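You operate a simulated robot arm through the tools that you are given. There is no shell and no other tool. Be economical: measure what you need, move in short steps, check, and stop when the job is done.

The job below is to be done with a simulated robot arm. You get a single attempt, and the scene is never put back.

JOB
Load the grey spine with both packs of green discs.
Fine: they are in the stand drawer; shut the drawer; leave the end cap off and the other discs alone.
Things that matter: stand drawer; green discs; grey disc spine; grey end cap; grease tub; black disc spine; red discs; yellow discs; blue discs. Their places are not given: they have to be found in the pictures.

It is judged by the outcome, as a careful person would: the job done as asked, and still so three seconds after it is handed in. It fails if anything else is knocked over, pushed out of place, dropped, spilled or broken. A push-on lid holds only when it is set on centred and level and pressed home; a screw cap is set on level and turned clockwise until tight.

ROBOT AND FRAMES
A 7-joint arm with a two-finger parallel gripper, fixed in place. Base frame: the origin is at the foot of the arm, x ahead of it, y to its left, z up. Units: m, rad, N and s.
With the tool pointing down near the work surface it reaches from about 0.12 to 0.66 m from the base axis. Its first joint turns from -1.152 to 1.152 rad. Payload 2.4 kg.
Tool frame: the origin (TCP) lies between the finger pads and is the grasp point; the fingertips stand 0.03 m ahead of it; z points along the fingers, y is the line along which they close. The gripper opens to 0.094 m. The fingers are 0.028 m wide and 0.01 m thick; the gripper's body (0.05 by 0.096 m) begins 0.055 m behind the TCP.
Orientation is that of the tool frame in the base frame, as a unit quaternion [w, x, y, z]. With the fingers straight down and closing along the base's y, the tool's x points along the base's -x, its y along +y and its z along -z.

CONTROLS
- The arm moves only by the tool send_rows. Its argument "deltas" is a list of rows, each an object of numbers (a shift or turn left out is 0, a gripper value left out holds the last): "ax", "ay", "az": the turn, a rotation vector about the base's x, y, z in rad; "tx", "ty", "tz": the shift along the base's x, y, z in m; "grip": the closure in counts, from 0 (fully open) to 255 (shut). In form: [{"ax": .., "ay": .., "az": .., "tx": .., "ty": .., "tz": .., "grip": ..}, ...]. A call has 1 to 20 rows; each row is the pose to reach, as a shift and turn from the pose commanded when the call began. A row lasts 0.2 s, in which the tool goes at most 0.05 m and 0.15 rad; a call with a longer step from one row to the next is refused whole, and so is a gripper value outside its range. A pose out of reach is approached as far as the arm can. The call stops where the force on the tool passes 40 N (or 10 N more than at its start, if that is more) or the arm is blocked; 0.2 s more then pass. The fingers move at their own pace (about 0.153 m/s each) and stop on an object; they squeeze with about 37 N. The grip force told is the motor's: it shows also when the fingers shut on nothing. Time passes only in rows, and 0.2 s behind the last, so rows that repeat a pose let the fingers close. The reply holds the time, the measured pose of the TCP, the force on the tool along the base axes, the opening and the grip force, in the units named above and with some noise, and new pictures: "show" is both (left out), scene, wrist or none.
- Cameras (640 x 400 px; columns grow to the right, rows downward): "scene" is fixed at [0.0322, 0.4689, 1.4458]; the picture's right is [-0.80, -0.60, 0.00], its down [-0.33, 0.44, -0.84] and it looks along [0.51, -0.67, -0.55] (base axes); focal length 309 px, centre (320, 200). "wrist" rides on the gripper at [-0.037, 0, -0.058] in the tool frame; the picture's right is [0.00, -1.00, 0.00], its down [0.97, 0.00, -0.24] and it looks along [0.24, 0.00, 0.97] (tool axes); focal length 218 px, centre (320, 200).
- locate(camera, pixels): there is no depth. For up to 12 entries [column, row, z] of the newest picture of that camera ("zoom" is the newest enlarged one), the place [x, y] in the base frame at which the ray of that pixel passes the height z, good to about 0.002 m. The clock stands still meanwhile.
- inspect(camera, box): a new picture of the part [left, top, right, bottom] of that camera's present view, enlarged. The clock stands still meanwhile.
- hand_in(): hands the job in; it is judged then, once.

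Go step by step. Measure first, check grasps and placings, and put right what went wrong. The budget is 80 turns and 150 pictures, counting those below and the enlarged ones. Unless the task says otherwise, let go and move clear before handing in, and close with one line.

The tools are called after "Request:" by a JSON object that holds its "op" and its "data". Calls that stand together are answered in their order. send_rows: Moves the arm, as the interface text tells. Its arguments: {"type":"object","properties":{"deltas":{"type":"array","items":{"type":"object","properties":{"ax":{"type":"number"},"ay":{"type":"number"},"az":{"type":"number"},"tx":{"type":"number"},"ty":{"type":"number"},"tz":{"type":"number"},"grip":{"type":"number"}}}},"show":{"type":"string","enum":["both","scene","wrist","none"]}},"required":["deltas"]} The other tools are called the same way: locate (camera, pixels) gives the place at which the rays of pixels pass given heights; inspect (camera, box) takes an enlarged picture of a part of a camera's view; hand_in () hands the job in.

At the start:

```text
time: 0.0
tcp_pos: [0.3365, 0.0389, 1.2026]
orientation: [0.001, 0.0, 1.0, 0.0]
contact_force: [0.0, 0.3, -0.5]
width: 0.0938
grasp_force: 0.1
```

scene: 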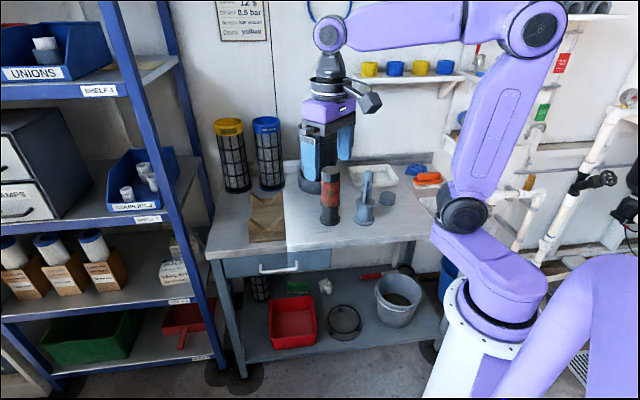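
wrist: 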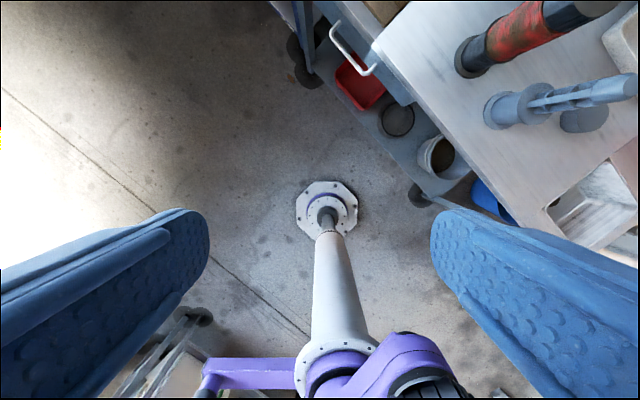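

The bench shows a grey spine near (365,200), a black spine with red discs near (330,195), a grey cap at (388,198) and the drawer handle at (278,267). I'll enlarge these and measure them.

Request:
{"op": "inspect", "data": {"camera": "scene", "box": [290, 140, 450, 240]}}

Request:
{"op": "inspect", "data": {"camera": "scene", "box": [190, 180, 350, 280]}}

Request:
{"op": "locate", "data": {"camera": "scene", "pixels": [[364, 222, 0.665], [329, 222, 0.665], [388, 203, 0.665], [260, 268, 0.6], [297, 264, 0.6], [213, 257, 0.665], [328, 245, 0.665], [285, 250, 0.665], [428, 236, 0.665]]}}

```text
4.00 times, centred on (370, 190) of scene
```

zoom: 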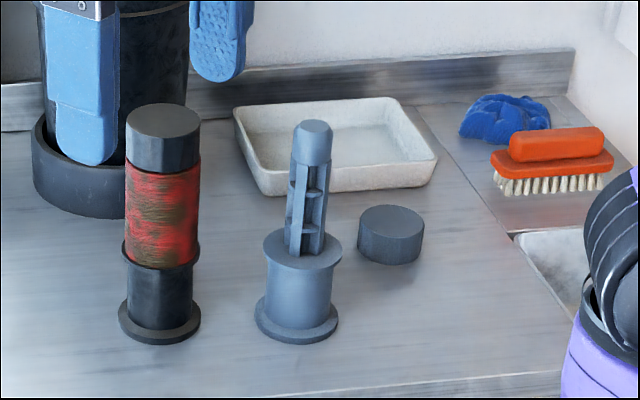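

```text
4.00 times, centred on (270, 230) of scene
```

zoom: 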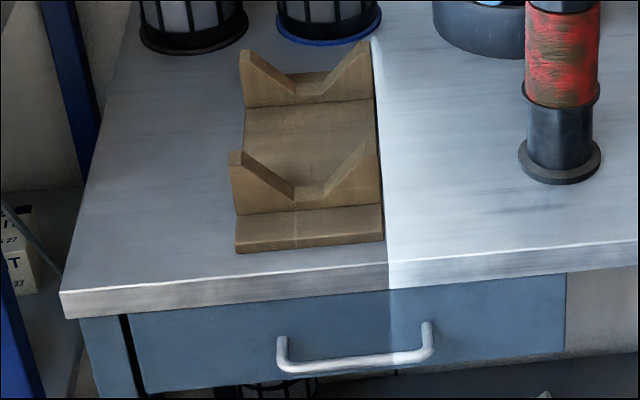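

```text
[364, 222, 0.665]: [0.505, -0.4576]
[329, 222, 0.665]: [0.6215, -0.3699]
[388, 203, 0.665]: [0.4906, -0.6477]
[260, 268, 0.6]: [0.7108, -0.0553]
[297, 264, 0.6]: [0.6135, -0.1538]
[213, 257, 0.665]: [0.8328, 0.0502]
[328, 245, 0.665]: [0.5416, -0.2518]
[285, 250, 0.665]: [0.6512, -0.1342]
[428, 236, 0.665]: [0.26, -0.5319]
```

The bench front runs at about 45° (x−y≈0.79), the handle is around (0.66,−0.10,0.61), and the spine is near (0.51,−0.46). I'll turn the tool to line up with the bench and come lower for a wrist view.

Request:
{"op": "send_rows", "data": {"deltas": [{"az": 0.11, "tx": 0.02, "ty": -0.006, "tz": -0.035}, {"az": 0.22, "tx": 0.04, "ty": -0.012, "tz": -0.07}, {"az": 0.33, "tx": 0.06, "ty": -0.018, "tz": -0.105}, {"az": 0.44, "tx": 0.08, "ty": -0.024, "tz": -0.14}, {"az": 0.55, "tx": 0.1, "ty": -0.03, "tz": -0.175}, {"az": 0.66, "tx": 0.12, "ty": -0.036, "tz": -0.21}, {"az": 0.785, "tx": 0.14, "ty": -0.04, "tz": -0.25}]}}

```text
time: 1.6
tcp_pos: [0.4798, -0.0004, 0.951]
orientation: [0.001, -0.384, 0.923, 0.0]
contact_force: [-0.1, -0.1, 0.4]
width: 0.0942
grasp_force: 0.0
```

scene: 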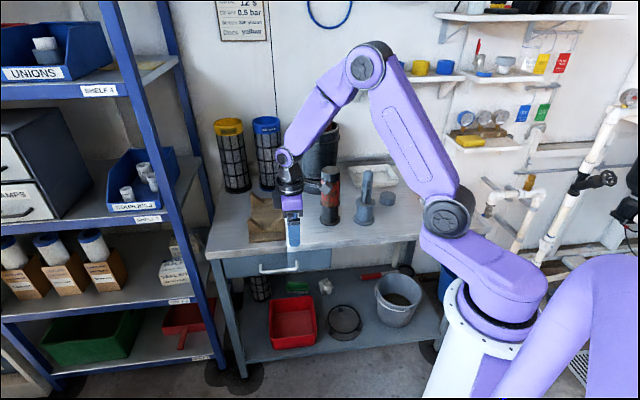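
wrist: 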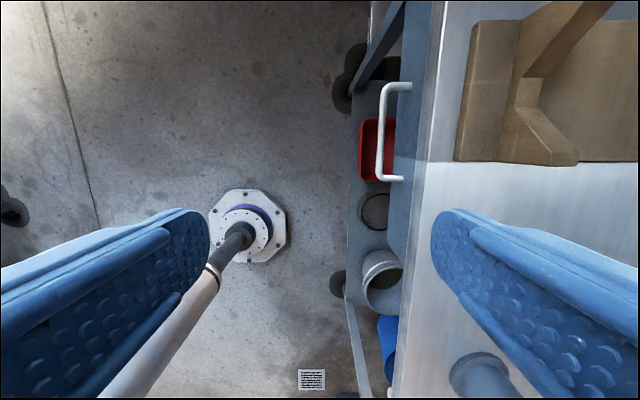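

The wrist view shows the handle bar at column ~379, rows 88–180, and the bench edge at ~430. I'll locate it at several heights from both cameras.

Request:
{"op": "locate", "data": {"camera": "wrist", "pixels": [[379, 135, 0.58], [379, 135, 0.6], [379, 135, 0.62], [384, 179, 0.6], [384, 88, 0.6], [405, 179, 0.6], [430, 180, 0.665], [436, 60, 0.665], [480, 380, 0.665]]}}

Request:
{"op": "locate", "data": {"camera": "scene", "pixels": [[279, 271, 0.58], [279, 271, 0.6], [279, 271, 0.62], [363, 217, 0.665]]}}

Request:
{"op": "inspect", "data": {"camera": "scene", "box": [240, 240, 320, 290]}}

```text
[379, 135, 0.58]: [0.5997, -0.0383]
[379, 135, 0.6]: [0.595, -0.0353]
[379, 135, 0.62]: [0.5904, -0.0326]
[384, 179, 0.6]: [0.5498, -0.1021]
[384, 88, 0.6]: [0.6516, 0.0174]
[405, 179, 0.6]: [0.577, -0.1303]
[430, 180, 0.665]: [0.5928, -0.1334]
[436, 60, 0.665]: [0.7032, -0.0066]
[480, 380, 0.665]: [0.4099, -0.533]
```

```text
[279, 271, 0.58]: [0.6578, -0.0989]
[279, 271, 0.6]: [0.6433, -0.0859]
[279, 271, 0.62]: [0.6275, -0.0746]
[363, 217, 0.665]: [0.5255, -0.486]
```

```text
8.00 times, centred on (280, 265) of scene
```

zoom: 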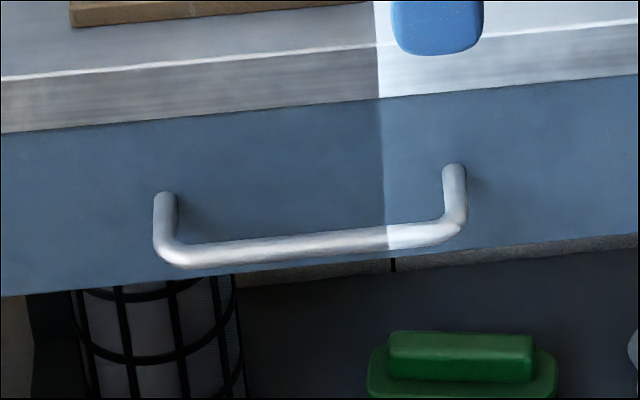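

The two views disagree because I mixed the top and bottom edges of the bench lip. I'll measure again with the same features in both.

Request:
{"op": "inspect", "data": {"camera": "wrist", "box": [340, 60, 500, 200]}}

Request:
{"op": "locate", "data": {"camera": "scene", "pixels": [[287.5, 245.2, 0.665], [287, 252.3, 0.665], [287, 252.3, 0.635], [261.5, 271, 0.6], [297, 268, 0.6], [261.5, 271, 0.57], [297, 268, 0.57]]}}

```text
2.86 times, centred on (420, 130) of wrist
```

zoom: 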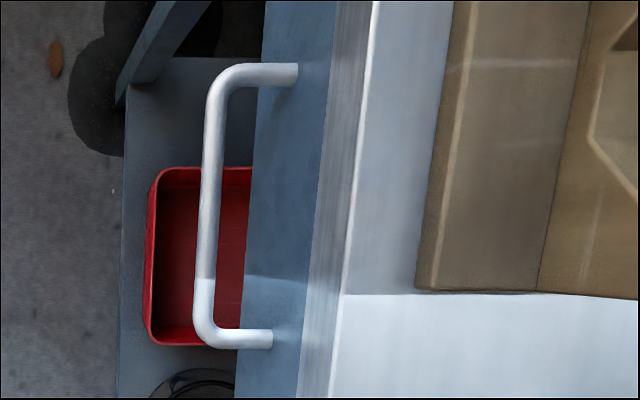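

```text
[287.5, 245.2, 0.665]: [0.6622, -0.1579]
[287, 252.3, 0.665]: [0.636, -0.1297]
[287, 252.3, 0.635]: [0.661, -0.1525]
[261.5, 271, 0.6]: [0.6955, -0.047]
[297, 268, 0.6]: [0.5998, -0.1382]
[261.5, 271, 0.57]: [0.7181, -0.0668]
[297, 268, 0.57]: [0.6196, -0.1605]
```

Solving both views together puts the bench top near z≈0.76 and the handle near z≈0.70, not 0.665. I'll check that with a second wrist viewpoint in free space.

Request:
{"op": "send_rows", "data": {"deltas": [{"tx": 0.0, "ty": 0.02, "tz": -0.04}, {"tx": 0.0, "ty": 0.04, "tz": -0.08}, {"tx": 0.0, "ty": 0.05, "tz": -0.12}]}}

```text
time: 2.4
tcp_pos: [0.4797, 0.0501, 0.8308]
orientation: [-0.001, -0.384, 0.923, 0.0]
contact_force: [-0.3, -0.4, 0.8]
width: 0.0942
grasp_force: 0.1
```

scene: 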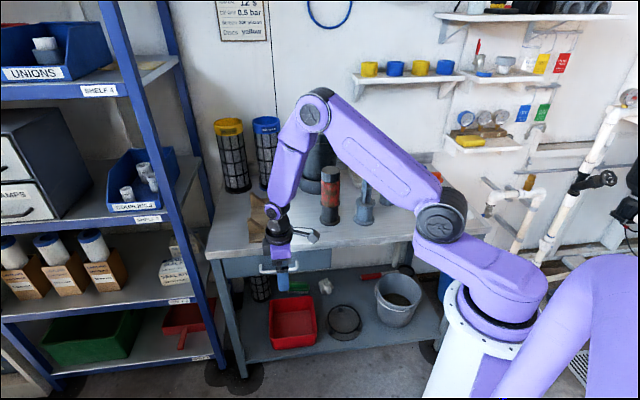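
wrist: 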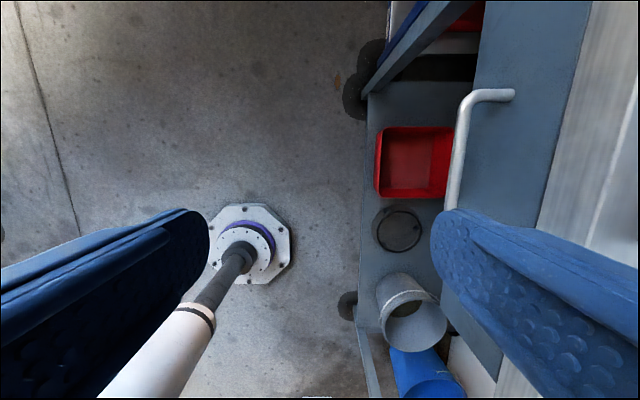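

The second view confirms the handle bar at z≈0.70, with its middle at (0.578,−0.023), and the gap behind it is about 27 mm. I'll move above the bar, tilt slightly, and partly close the fingers.

Request:
{"op": "send_rows", "data": {"deltas": [{"ax": -0.06, "ay": -0.06, "tx": 0.03, "ty": -0.023, "tz": -0.01, "grip": 180}, {"ax": -0.12, "ay": -0.12, "tx": 0.06, "ty": -0.046, "tz": -0.02, "grip": 180}, {"ax": -0.12, "ay": -0.12, "tx": 0.0958, "ty": -0.0706, "tz": -0.03, "grip": 180}, {"ax": -0.12, "ay": -0.12, "tx": 0.0958, "ty": -0.0706, "tz": -0.03, "grip": 180}]}}

```text
time: 3.4
tcp_pos: [0.575, -0.0207, 0.8017]
orientation: [0.032, -0.382, 0.92, -0.078]
contact_force: [0.0, 0.8, 0.9]
width: 0.0275
grasp_force: 0.1
```

scene: 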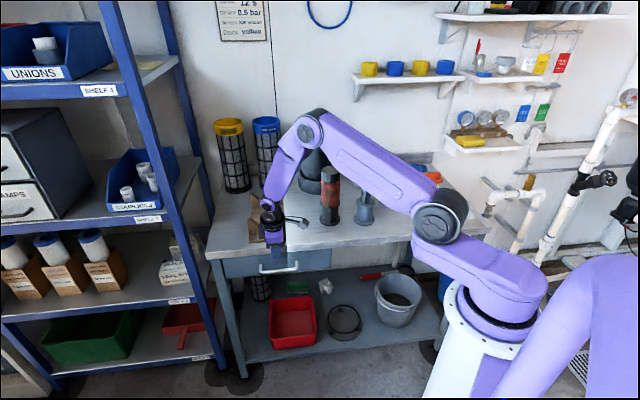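
wrist: 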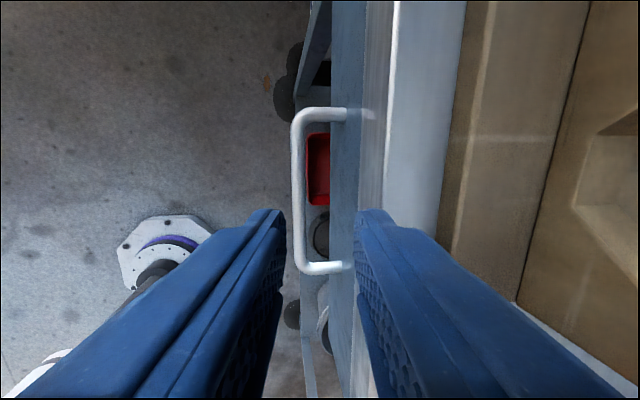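

The bar at column 299 is where the planned vertical descent needs it. I'll descend 0.08 m around it.

Request:
{"op": "send_rows", "data": {"deltas": [{"tz": -0.03}, {"tz": -0.055}, {"tz": -0.07}, {"tz": -0.081}]}}

```text
time: 4.4
tcp_pos: [0.5733, -0.0198, 0.7207]
orientation: [0.033, -0.382, 0.92, -0.079]
contact_force: [-0.1, 0.4, 0.0]
width: 0.0276
grasp_force: 0.0
```

scene: 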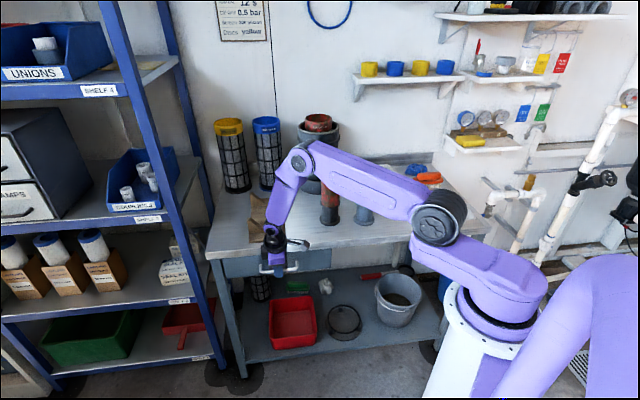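
wrist: 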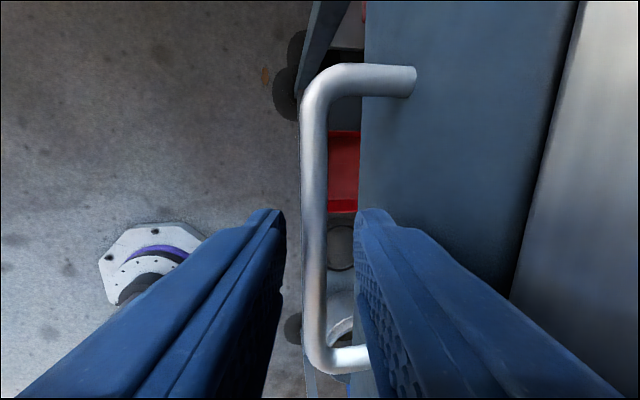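

The bar sits centrally between the fingers. I'll lower a few millimetres and close.

Request:
{"op": "send_rows", "data": {"deltas": [{"tz": -0.007}, {"tz": -0.007, "grip": 255}, {"tz": -0.007, "grip": 255}, {"tz": -0.007, "grip": 255}], "show": "wrist"}}

```text
time: 4.8
tcp_pos: [0.5726, -0.0197, 0.7192]
orientation: [0.031, -0.383, 0.92, -0.08]
contact_force: [-16.0, 2.9, 24.0]
width: 0.0097
grasp_force: 36.7
stopped in row 2: the force on the tool passed its limit (the readings are from after the stop); the commanded pose is now the measured one
```

wrist: 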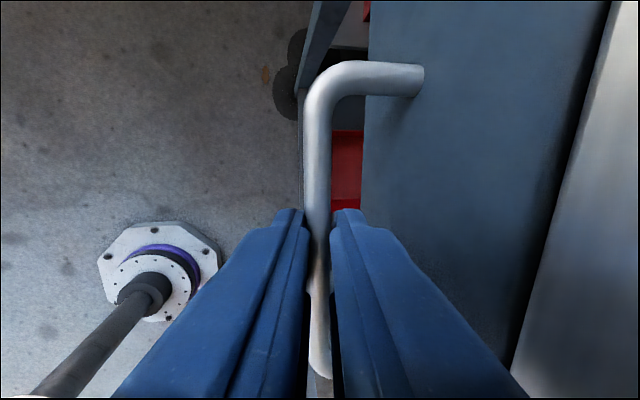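

The bar is gripped (width 9.7 mm). I'll pull straight out along (−0.707, 0.707) in small steps.

Request:
{"op": "send_rows", "data": {"deltas": [{"tx": -0.01, "ty": 0.01}, {"tx": -0.02, "ty": 0.02}, {"tx": -0.035, "ty": 0.035}, {"tx": -0.05, "ty": 0.05}]}}

```text
time: 5.8
tcp_pos: [0.5235, 0.0299, 0.7203]
orientation: [0.033, -0.383, 0.92, -0.079]
contact_force: [-3.8, -4.7, 18.9]
width: 0.0097
grasp_force: 43.7
```

scene: 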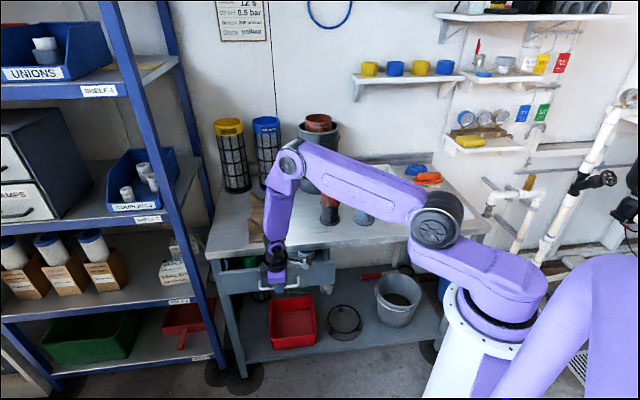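
wrist: 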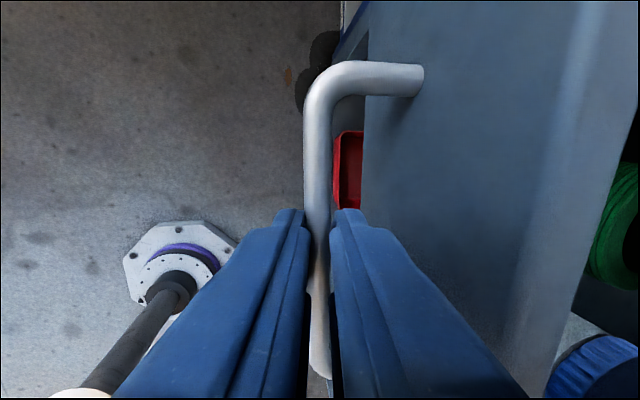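

The drawer is sliding, and green and blue discs show on the right. I'll keep pulling.

Request:
{"op": "send_rows", "data": {"deltas": [{"tx": -0.015, "ty": 0.015}, {"tx": -0.03, "ty": 0.03}, {"tx": -0.045, "ty": 0.045}, {"tx": -0.06, "ty": 0.06}, {"tx": -0.075, "ty": 0.075}, {"tx": -0.09, "ty": 0.09}, {"tx": -0.105, "ty": 0.105}]}}

```text
time: 7.4
tcp_pos: [0.419, 0.1337, 0.7182]
orientation: [0.033, -0.381, 0.92, -0.08]
contact_force: [-4.5, -3.0, 31.0]
width: 0.0098
grasp_force: 43.6
```

scene: 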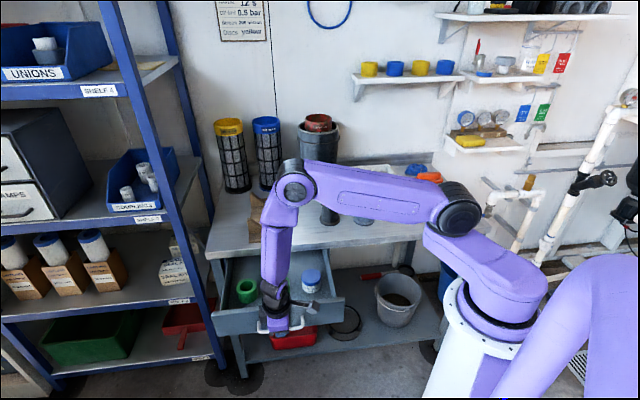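
wrist: 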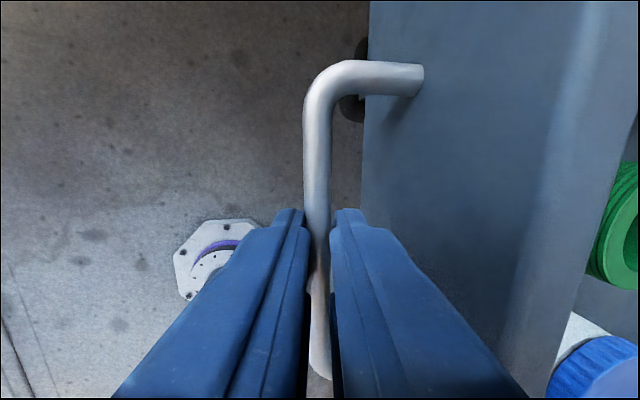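

The drawer is out about 0.22 m and a green ring is visible at (246,290) in the scene. I'll release, rise, and look inside.

Request:
{"op": "send_rows", "data": {"deltas": [{"grip": 185}, {"grip": 185}, {"tz": 0.04, "grip": 185}, {"tz": 0.08}, {"tz": 0.12, "tx": 0.01, "ty": -0.01}, {"tz": 0.16, "tx": 0.03, "ty": -0.03}, {"tz": 0.2, "tx": 0.05, "ty": -0.05}, {"tz": 0.22, "tx": 0.05, "ty": -0.05, "ax": 0.06, "ay": 0.06}, {"tz": 0.22, "tx": 0.05, "ty": -0.05, "ax": 0.12, "ay": 0.12, "grip": 0}]}}

```text
time: 9.4
tcp_pos: [0.4705, 0.085, 0.9381]
orientation: [-0.001, -0.382, 0.924, 0.001]
contact_force: [-0.5, -0.2, -0.2]
width: 0.0942
grasp_force: 0.1
```

scene: 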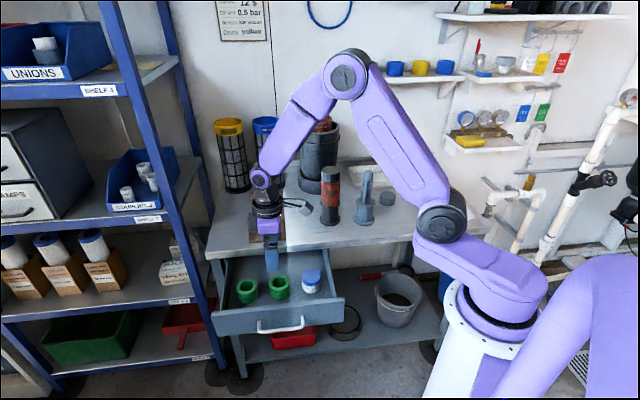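
wrist: 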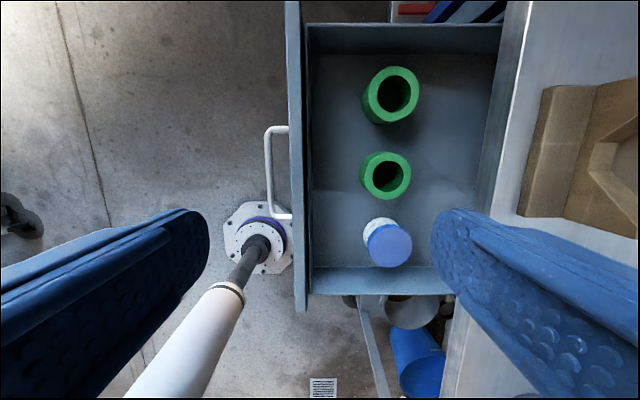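

Both green packs stand upright in the drawer at wrist (398,93) and (387,175), next to the grease tub at (388,243). I'll enlarge and measure.

Request:
{"op": "inspect", "data": {"camera": "wrist", "box": [280, 40, 520, 300]}}

Request:
{"op": "inspect", "data": {"camera": "scene", "box": [210, 240, 350, 340]}}

Request:
{"op": "inspect", "data": {"camera": "scene", "box": [310, 155, 410, 235]}}

```text
1.54 times, centred on (400, 170) of wrist
```

zoom: 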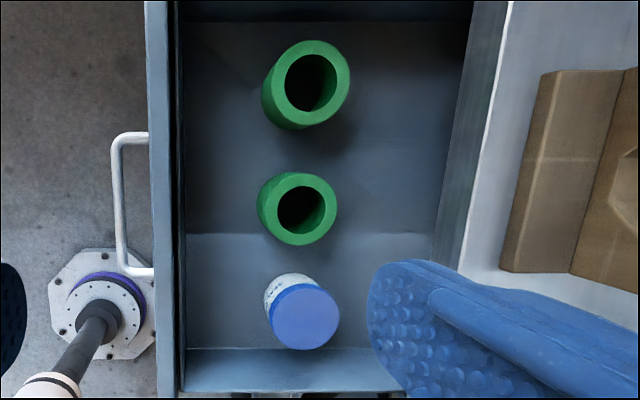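

```text
4.00 times, centred on (280, 290) of scene
```

zoom: 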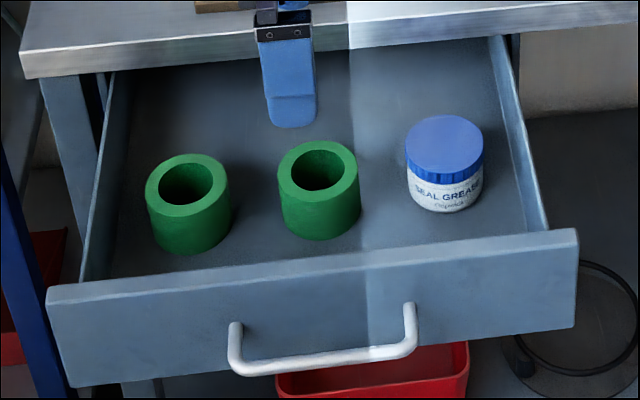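

```text
5.00 times, centred on (360, 195) of scene
```

zoom: 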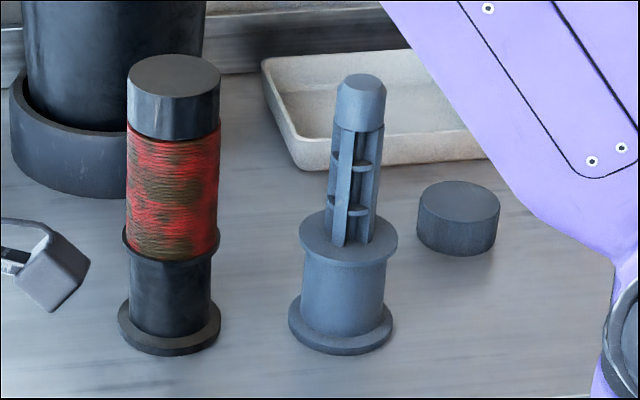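

From both views, pack tops are at A≈(0.608,0.087) and B≈(0.532,0.021), z≈0.71, about 63 mm wide and 46 mm tall. Before gripping anything I'll look at the grey spine from above to measure it precisely.

Request:
{"op": "send_rows", "data": {"deltas": [{"tz": 0.045}, {"tz": 0.09}, {"tz": 0.13, "ty": -0.03}, {"tz": 0.16, "ty": -0.07}, {"tz": 0.19, "ty": -0.11}, {"tz": 0.2, "ty": -0.155}, {"tz": 0.2, "ty": -0.2}, {"tz": 0.2, "ty": -0.245}, {"tz": 0.2, "ty": -0.29}, {"tz": 0.2, "ty": -0.335, "tx": -0.01}, {"tz": 0.2, "ty": -0.38, "tx": -0.02}, {"tz": 0.2, "ty": -0.415, "tx": -0.02}, {"tz": 0.2, "ty": -0.415, "tx": -0.02}]}}

```text
time: 12.2
tcp_pos: [0.4495, -0.331, 1.1361]
orientation: [0.0, -0.382, 0.924, -0.001]
contact_force: [0.1, -0.9, 0.4]
width: 0.0941
grasp_force: 0.0
```

scene: 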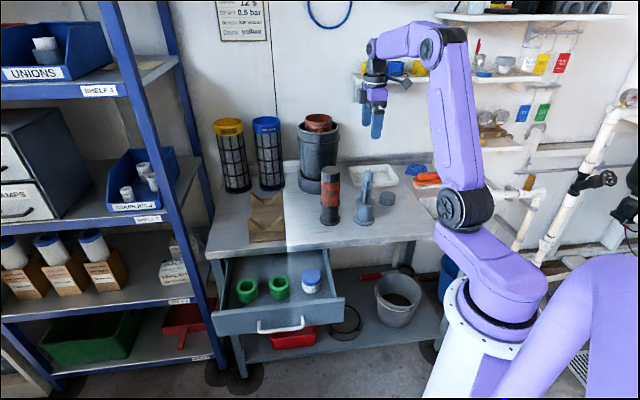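
wrist: 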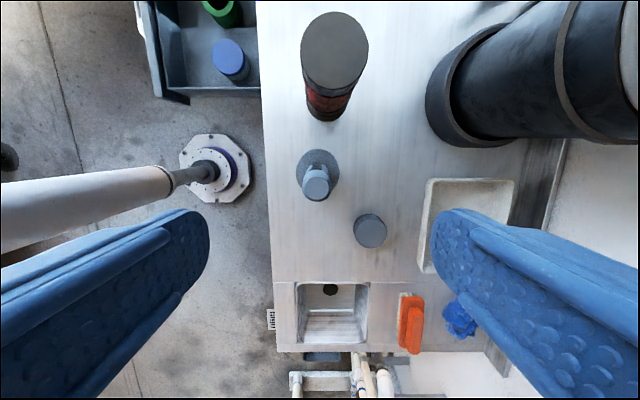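

The grey spine is at wrist (317,178), well clear for measuring. I'll enlarge both views.

Request:
{"op": "inspect", "data": {"camera": "wrist", "box": [280, 140, 360, 220]}}

Request:
{"op": "inspect", "data": {"camera": "scene", "box": [340, 165, 400, 230]}}

```text
5.00 times, centred on (320, 180) of wrist
```

zoom: 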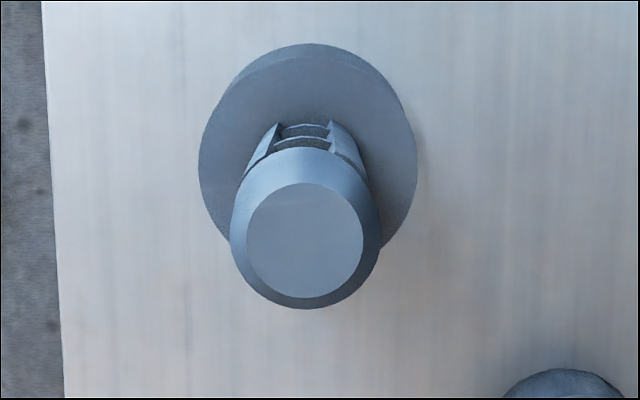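

```text
6.15 times, centred on (370, 198) of scene
```

zoom: 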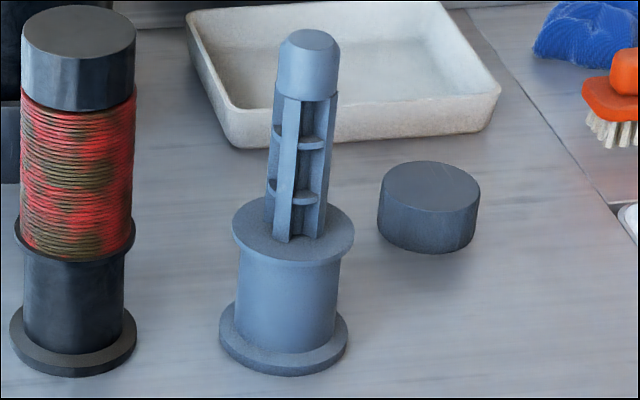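

By triangulation, the post top is at (0.444,−0.3325,0.974) and the upper flange at z≈0.853, so the post is 0.121 m tall and about 32 mm wide against a ~42 mm hole. Gripping a pack by its top ~12 mm with a vertical tool should let it nearly reach the flange. I'll go above pack B.

Request:
{"op": "send_rows", "data": {"deltas": [{"tx": 0.01, "ty": 0.045}, {"tx": 0.02, "ty": 0.09}, {"tx": 0.03, "ty": 0.135}, {"tx": 0.04, "ty": 0.18}, {"tx": 0.05, "ty": 0.22, "tz": -0.02}, {"tx": 0.06, "ty": 0.26, "tz": -0.045}, {"tx": 0.07, "ty": 0.3, "tz": -0.07}, {"tx": 0.08, "ty": 0.33, "tz": -0.1}, {"tx": 0.0825, "ty": 0.352, "tz": -0.14}, {"tx": 0.0825, "ty": 0.352, "tz": -0.185}, {"tx": 0.0825, "ty": 0.352, "tz": -0.235}, {"tx": 0.0825, "ty": 0.352, "tz": -0.28}, {"tx": 0.0825, "ty": 0.352, "tz": -0.28}]}}

```text
time: 15.0
tcp_pos: [0.5318, 0.0214, 0.8592]
orientation: [0.0, -0.382, 0.924, -0.001]
contact_force: [-0.2, 0.1, -0.2]
width: 0.094
grasp_force: 0.1
```

scene: 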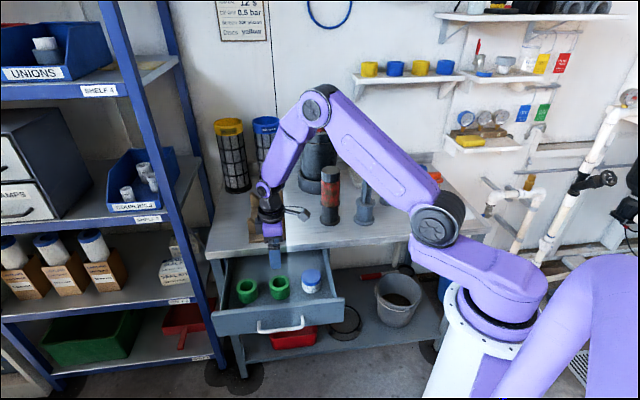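
wrist: 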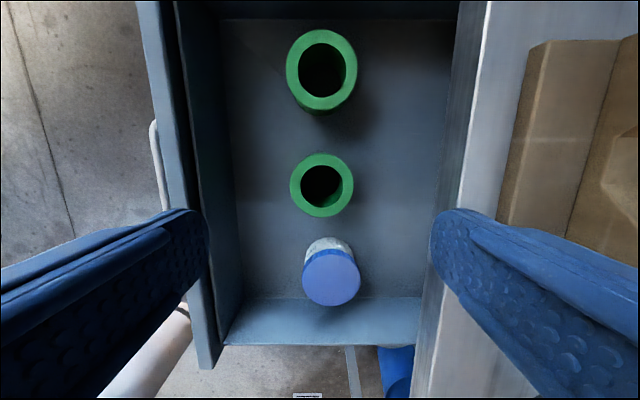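

Pack B's top centre at wrist (321.5,186) confirms (0.5325,0.0195). I'll descend with the fingers open to just around its top.

Request:
{"op": "send_rows", "data": {"deltas": [{"tx": 0.0007, "ty": -0.0019, "tz": -0.04}, {"tx": 0.0007, "ty": -0.0019, "tz": -0.08}, {"tx": 0.0007, "ty": -0.0019, "tz": -0.11}, {"tx": 0.0007, "ty": -0.0019, "tz": -0.13}, {"tx": 0.0007, "ty": -0.0019, "tz": -0.13}]}}

Request:
{"op": "inspect", "data": {"camera": "scene", "box": [230, 240, 330, 310]}}

```text
time: 16.2
tcp_pos: [0.5335, 0.0186, 0.7276]
orientation: [0.0, -0.382, 0.924, -0.001]
contact_force: [-0.4, 0.2, -0.5]
width: 0.0942
grasp_force: 0.1
```

scene: 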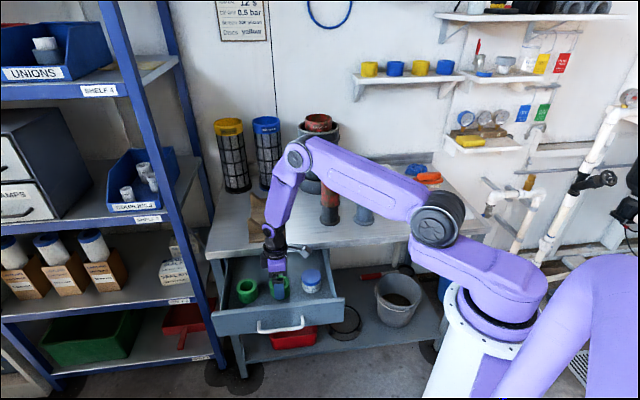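
wrist: 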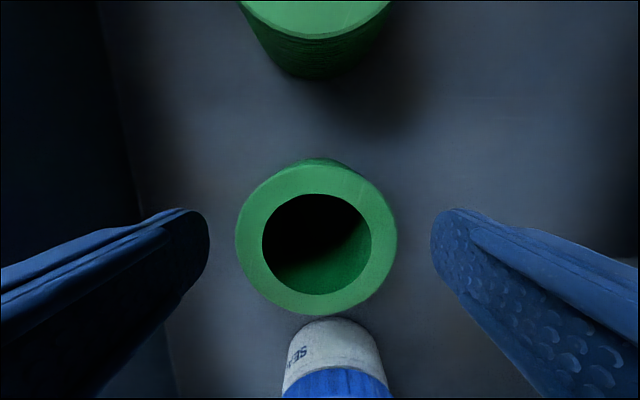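

```text
5.71 times, centred on (280, 275) of scene
```

zoom: 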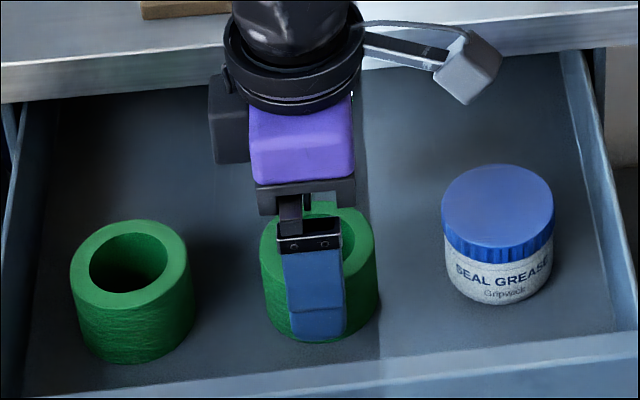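

The pack is centred between the fingers, with its top at about z=0.706. I'll lower 5 mm for roughly 13 mm of overlap and close.

Request:
{"op": "send_rows", "data": {"deltas": [{"tz": -0.005}, {"tz": -0.005, "grip": 100}, {"tz": -0.005, "grip": 255}, {"tz": -0.005, "grip": 255}, {"tz": -0.005, "grip": 255}]}}

```text
time: 17.4
tcp_pos: [0.5324, 0.0185, 0.7227]
orientation: [0.0, -0.381, 0.924, -0.001]
contact_force: [0.1, 0.6, 0.5]
width: 0.0593
grasp_force: 37.3
```

scene: 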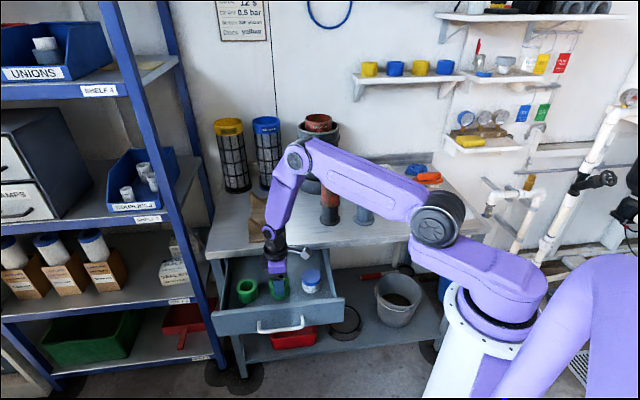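
wrist: 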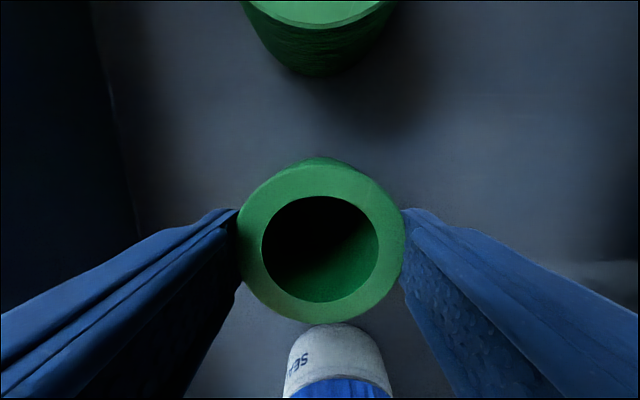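

Gripped at 59 mm width, with about 16 mm overlap. That is slightly more than needed, so I'll regrip 5 mm higher, which leaves less gap at the flange, then lift.

Request:
{"op": "send_rows", "data": {"deltas": [{"grip": 60}, {"grip": 60}, {"tz": 0.005, "grip": 60}, {"tz": 0.005, "grip": 255}, {"tz": 0.005, "grip": 255}, {"tz": 0.005, "grip": 255}, {"tz": 0.015}, {"tz": 0.035}, {"tz": 0.06}, {"tz": 0.095}]}}

Request:
{"op": "inspect", "data": {"camera": "scene", "box": [230, 210, 330, 310]}}

```text
time: 19.6
tcp_pos: [0.5308, 0.0192, 0.8197]
orientation: [0.0, -0.383, 0.924, -0.001]
contact_force: [0.4, 0.0, -0.9]
width: 0.0588
grasp_force: 37.0
```

scene: 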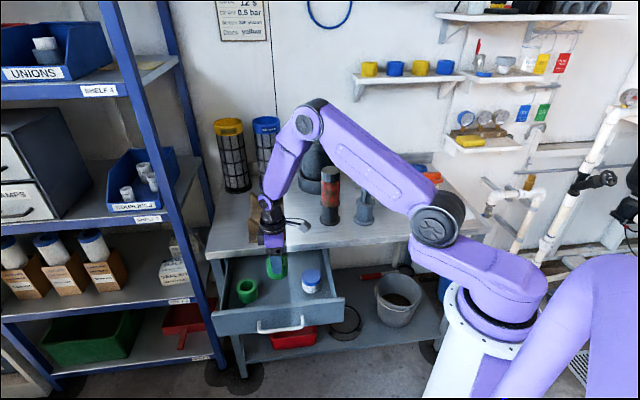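
wrist: 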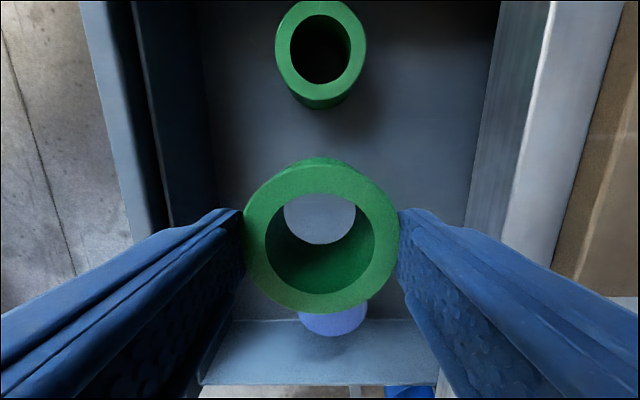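

```text
4.00 times, centred on (280, 260) of scene
```

zoom: 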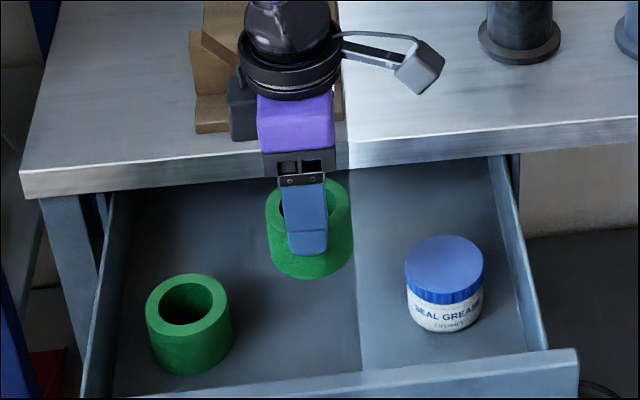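

The pack is held level and clear of the drawer. I'll rise to z≈1.10 and carry it above the post.

Request:
{"op": "send_rows", "data": {"deltas": [{"tz": 0.045}, {"tz": 0.09}, {"tz": 0.135}, {"tz": 0.18}, {"tz": 0.225}, {"tz": 0.265}, {"tz": 0.28, "ty": -0.035, "tx": -0.008}, {"tz": 0.28, "ty": -0.075, "tx": -0.018}, {"tz": 0.28, "ty": -0.115, "tx": -0.028}, {"tz": 0.28, "ty": -0.155, "tx": -0.038}, {"tz": 0.28, "ty": -0.195, "tx": -0.048}, {"tz": 0.28, "ty": -0.235, "tx": -0.058}, {"tz": 0.28, "ty": -0.275, "tx": -0.068}, {"tz": 0.28, "ty": -0.315, "tx": -0.078}, {"tz": 0.28, "ty": -0.34, "tx": -0.085}, {"tz": 0.28, "ty": -0.3532, "tx": -0.0883}, {"tz": 0.28, "ty": -0.3532, "tx": -0.0883}]}}

Request:
{"op": "inspect", "data": {"camera": "wrist", "box": [240, 150, 400, 320]}}

Request:
{"op": "inspect", "data": {"camera": "scene", "box": [320, 80, 420, 230]}}

```text
time: 23.2
tcp_pos: [0.4439, -0.3334, 1.0999]
orientation: [0.001, -0.382, 0.924, -0.001]
contact_force: [-0.1, -0.4, -1.1]
width: 0.059
grasp_force: 36.2
```

scene: 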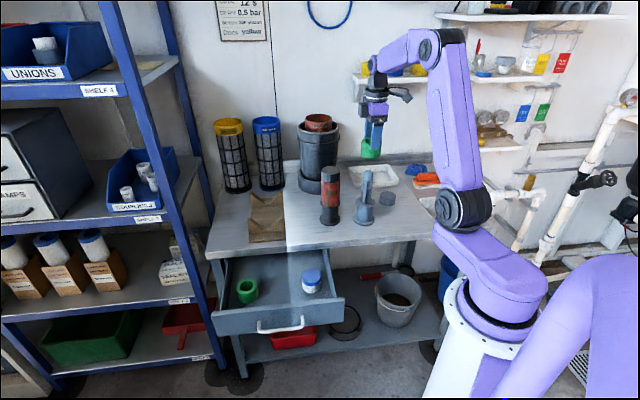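
wrist: 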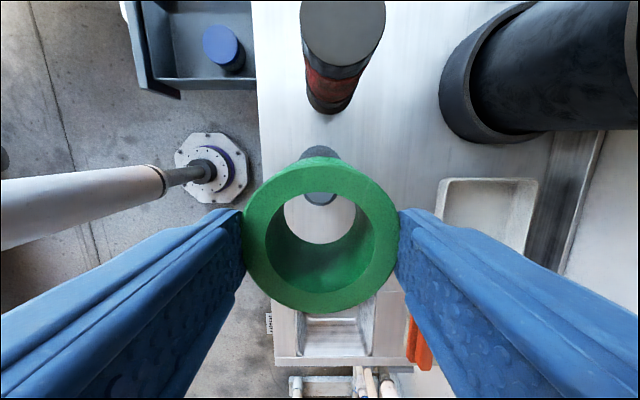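

```text
2.35 times, centred on (320, 235) of wrist
```

zoom: 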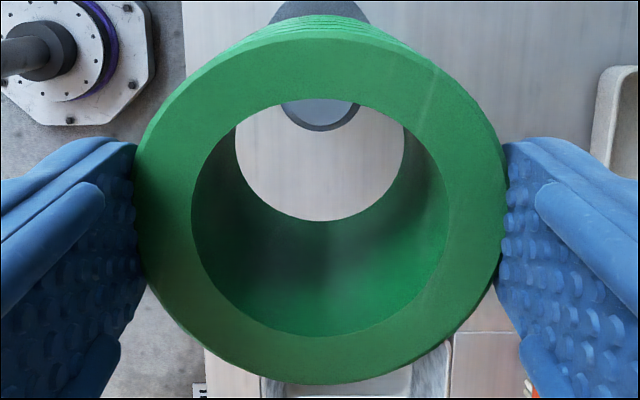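

```text
2.67 times, centred on (370, 155) of scene
```

zoom: 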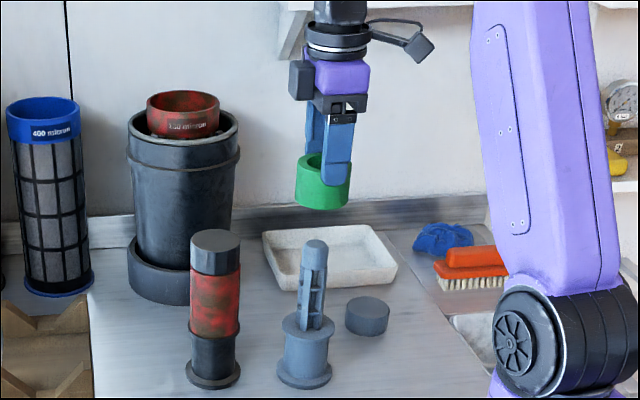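

The pack hole is centred on the post to within about 1 mm in the wrist view: post edge at column 320, hole centre at 319.8. I'll lower it onto the post in small steps.

Request:
{"op": "send_rows", "data": {"deltas": [{"tz": -0.025}, {"tz": -0.045}, {"tz": -0.06}, {"tz": -0.07}, {"tz": -0.08}, {"tz": -0.09}, {"tz": -0.1}]}}

Request:
{"op": "inspect", "data": {"camera": "scene", "box": [320, 120, 420, 230]}}

```text
time: 24.8
tcp_pos: [0.445, -0.3338, 0.9989]
orientation: [0.001, -0.382, 0.924, -0.001]
contact_force: [1.1, -0.1, -0.9]
width: 0.0589
grasp_force: 37.3
```

scene: 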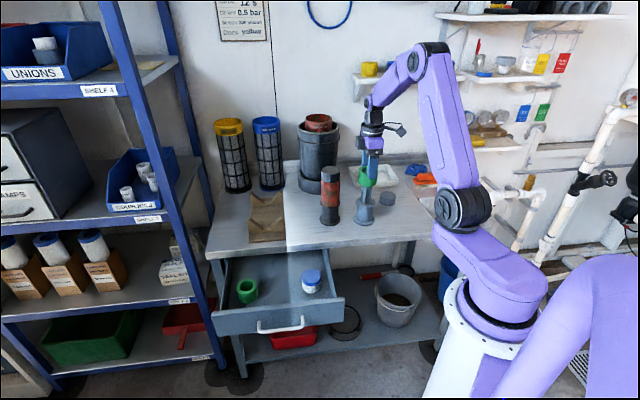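
wrist: 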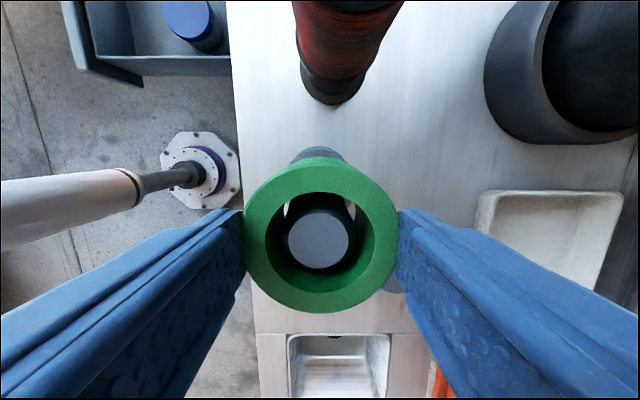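

```text
3.64 times, centred on (370, 175) of scene
```

zoom: 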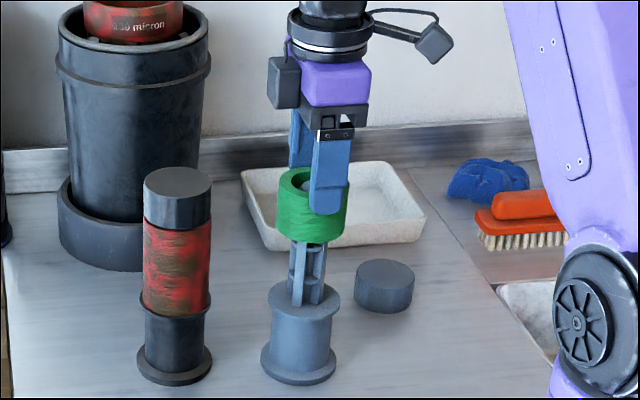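

The pack is threaded on the post with no side force. I'll continue down toward the flange.

Request:
{"op": "send_rows", "data": {"deltas": [{"tz": -0.015}, {"tz": -0.03}, {"tz": -0.045}, {"tz": -0.055}, {"tz": -0.062}, {"tz": -0.068}, {"tz": -0.073}]}}

Request:
{"op": "inspect", "data": {"camera": "scene", "box": [320, 140, 420, 230]}}

```text
time: 26.4
tcp_pos: [0.4461, -0.3343, 0.9254]
orientation: [0.001, -0.382, 0.924, -0.001]
contact_force: [-0.4, 0.2, -0.7]
width: 0.0585
grasp_force: 37.1
```

scene: 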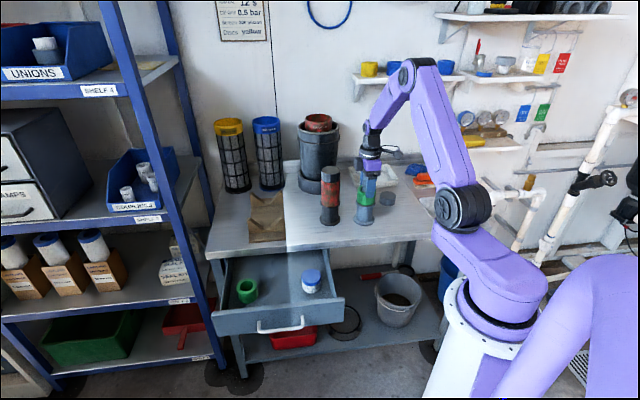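
wrist: 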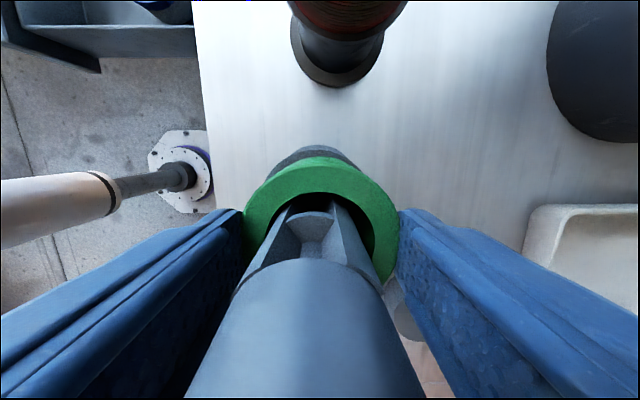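

```text
4.44 times, centred on (370, 185) of scene
```

zoom: 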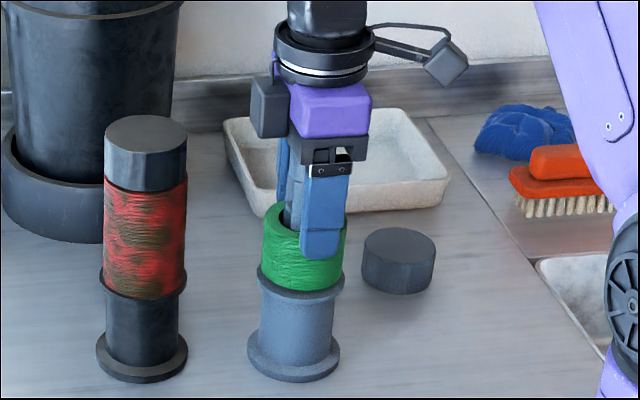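

It is nearly seated, with a few millimetres left. I'll ease down 1 mm at a time.

Request:
{"op": "send_rows", "data": {"deltas": [{"tz": -0.001, "tx": -0.001}, {"tz": -0.002, "tx": -0.001}, {"tz": -0.003, "tx": -0.001}, {"tz": -0.004, "tx": -0.001}], "show": "wrist"}}

Request:
{"op": "inspect", "data": {"camera": "scene", "box": [345, 170, 395, 220]}}

```text
time: 27.4
tcp_pos: [0.4441, -0.3335, 0.9218]
orientation: [0.0, -0.382, 0.924, -0.001]
contact_force: [-0.2, -0.1, -0.5]
width: 0.0589
grasp_force: 37.2
```

wrist: 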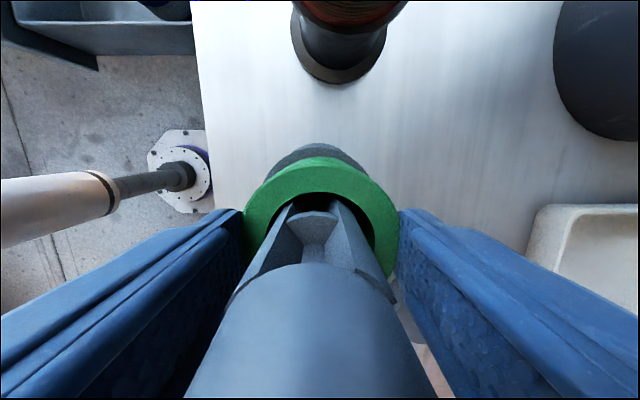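

```text
8.00 times, centred on (370, 195) of scene
```

zoom: 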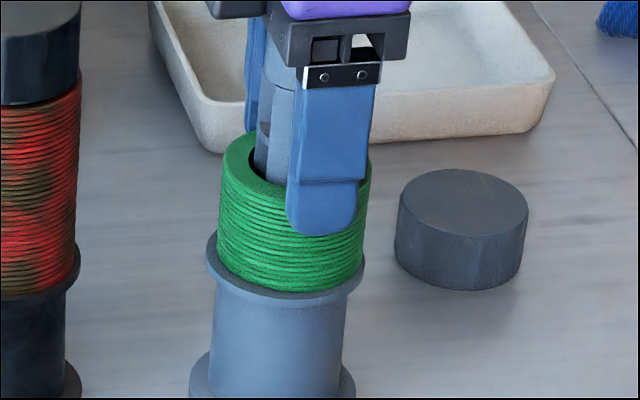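

Still no contact force, and the post remains clear of the palm. I'll ease down another 5 mm.

Request:
{"op": "send_rows", "data": {"deltas": [{"tz": -0.001}, {"tz": -0.002}, {"tz": -0.003}, {"tz": -0.004}, {"tz": -0.005}], "show": "none"}}

Request:
{"op": "inspect", "data": {"camera": "scene", "box": [345, 165, 395, 215]}}

```text
time: 28.3
tcp_pos: [0.4445, -0.3356, 0.9216]
orientation: [0.0, -0.382, 0.924, -0.003]
contact_force: [-2.6, 1.1, 7.4]
width: 0.0583
grasp_force: 37.5
stopped in row 4: the force on the tool passed its limit (the readings are from after the stop); the commanded pose is now the measured one
```

```text
8.00 times, centred on (370, 190) of scene
```

zoom: 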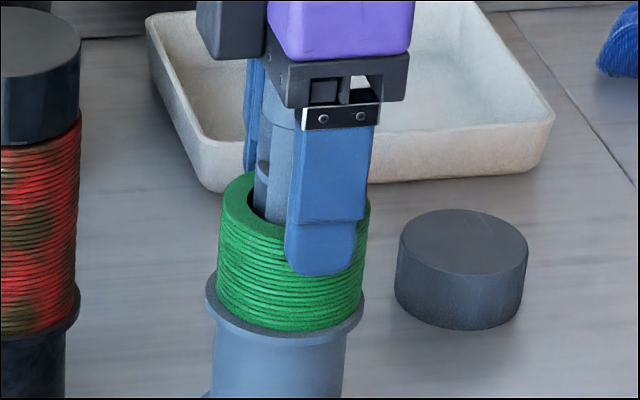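

Contact registered, so the pack is at or within a millimetre or two of the flange. I'll release and rise straight up.

Request:
{"op": "send_rows", "data": {"deltas": [{"grip": 100}, {"grip": 60}, {"grip": 30}, {"tz": 0.01}, {"tz": 0.03}, {"tz": 0.07}, {"tz": 0.12}, {"tz": 0.165}]}}

Request:
{"op": "inspect", "data": {"camera": "scene", "box": [335, 160, 405, 230]}}

```text
time: 30.1
tcp_pos: [0.4432, -0.3374, 1.0884]
orientation: [0.0, -0.383, 0.924, -0.002]
contact_force: [0.0, -0.1, 0.0]
width: 0.083
grasp_force: 0.1
```

scene: 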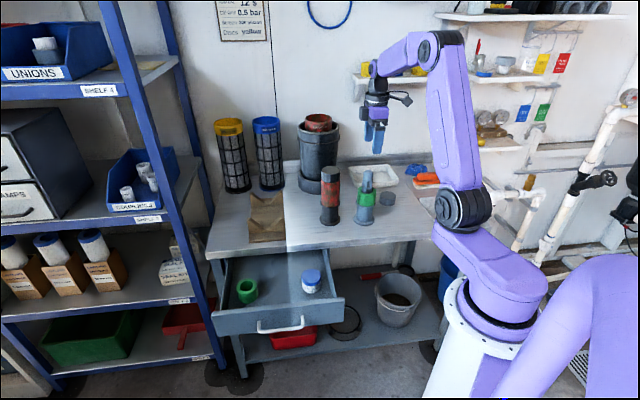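
wrist: 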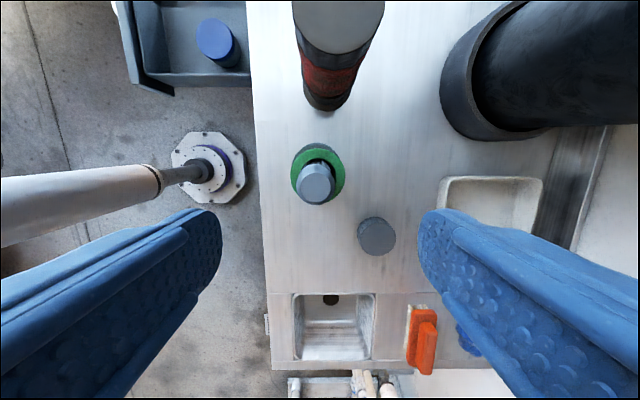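

```text
5.71 times, centred on (370, 195) of scene
```

zoom: 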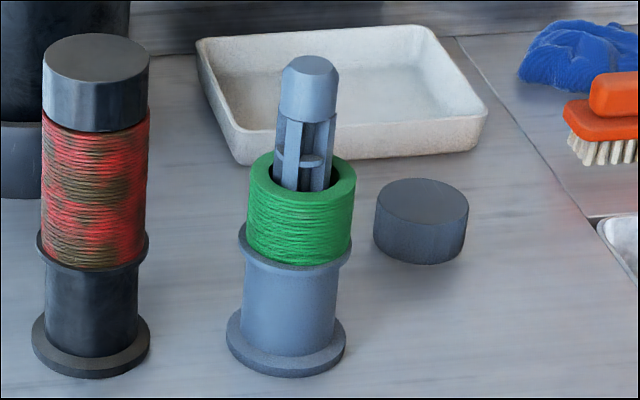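

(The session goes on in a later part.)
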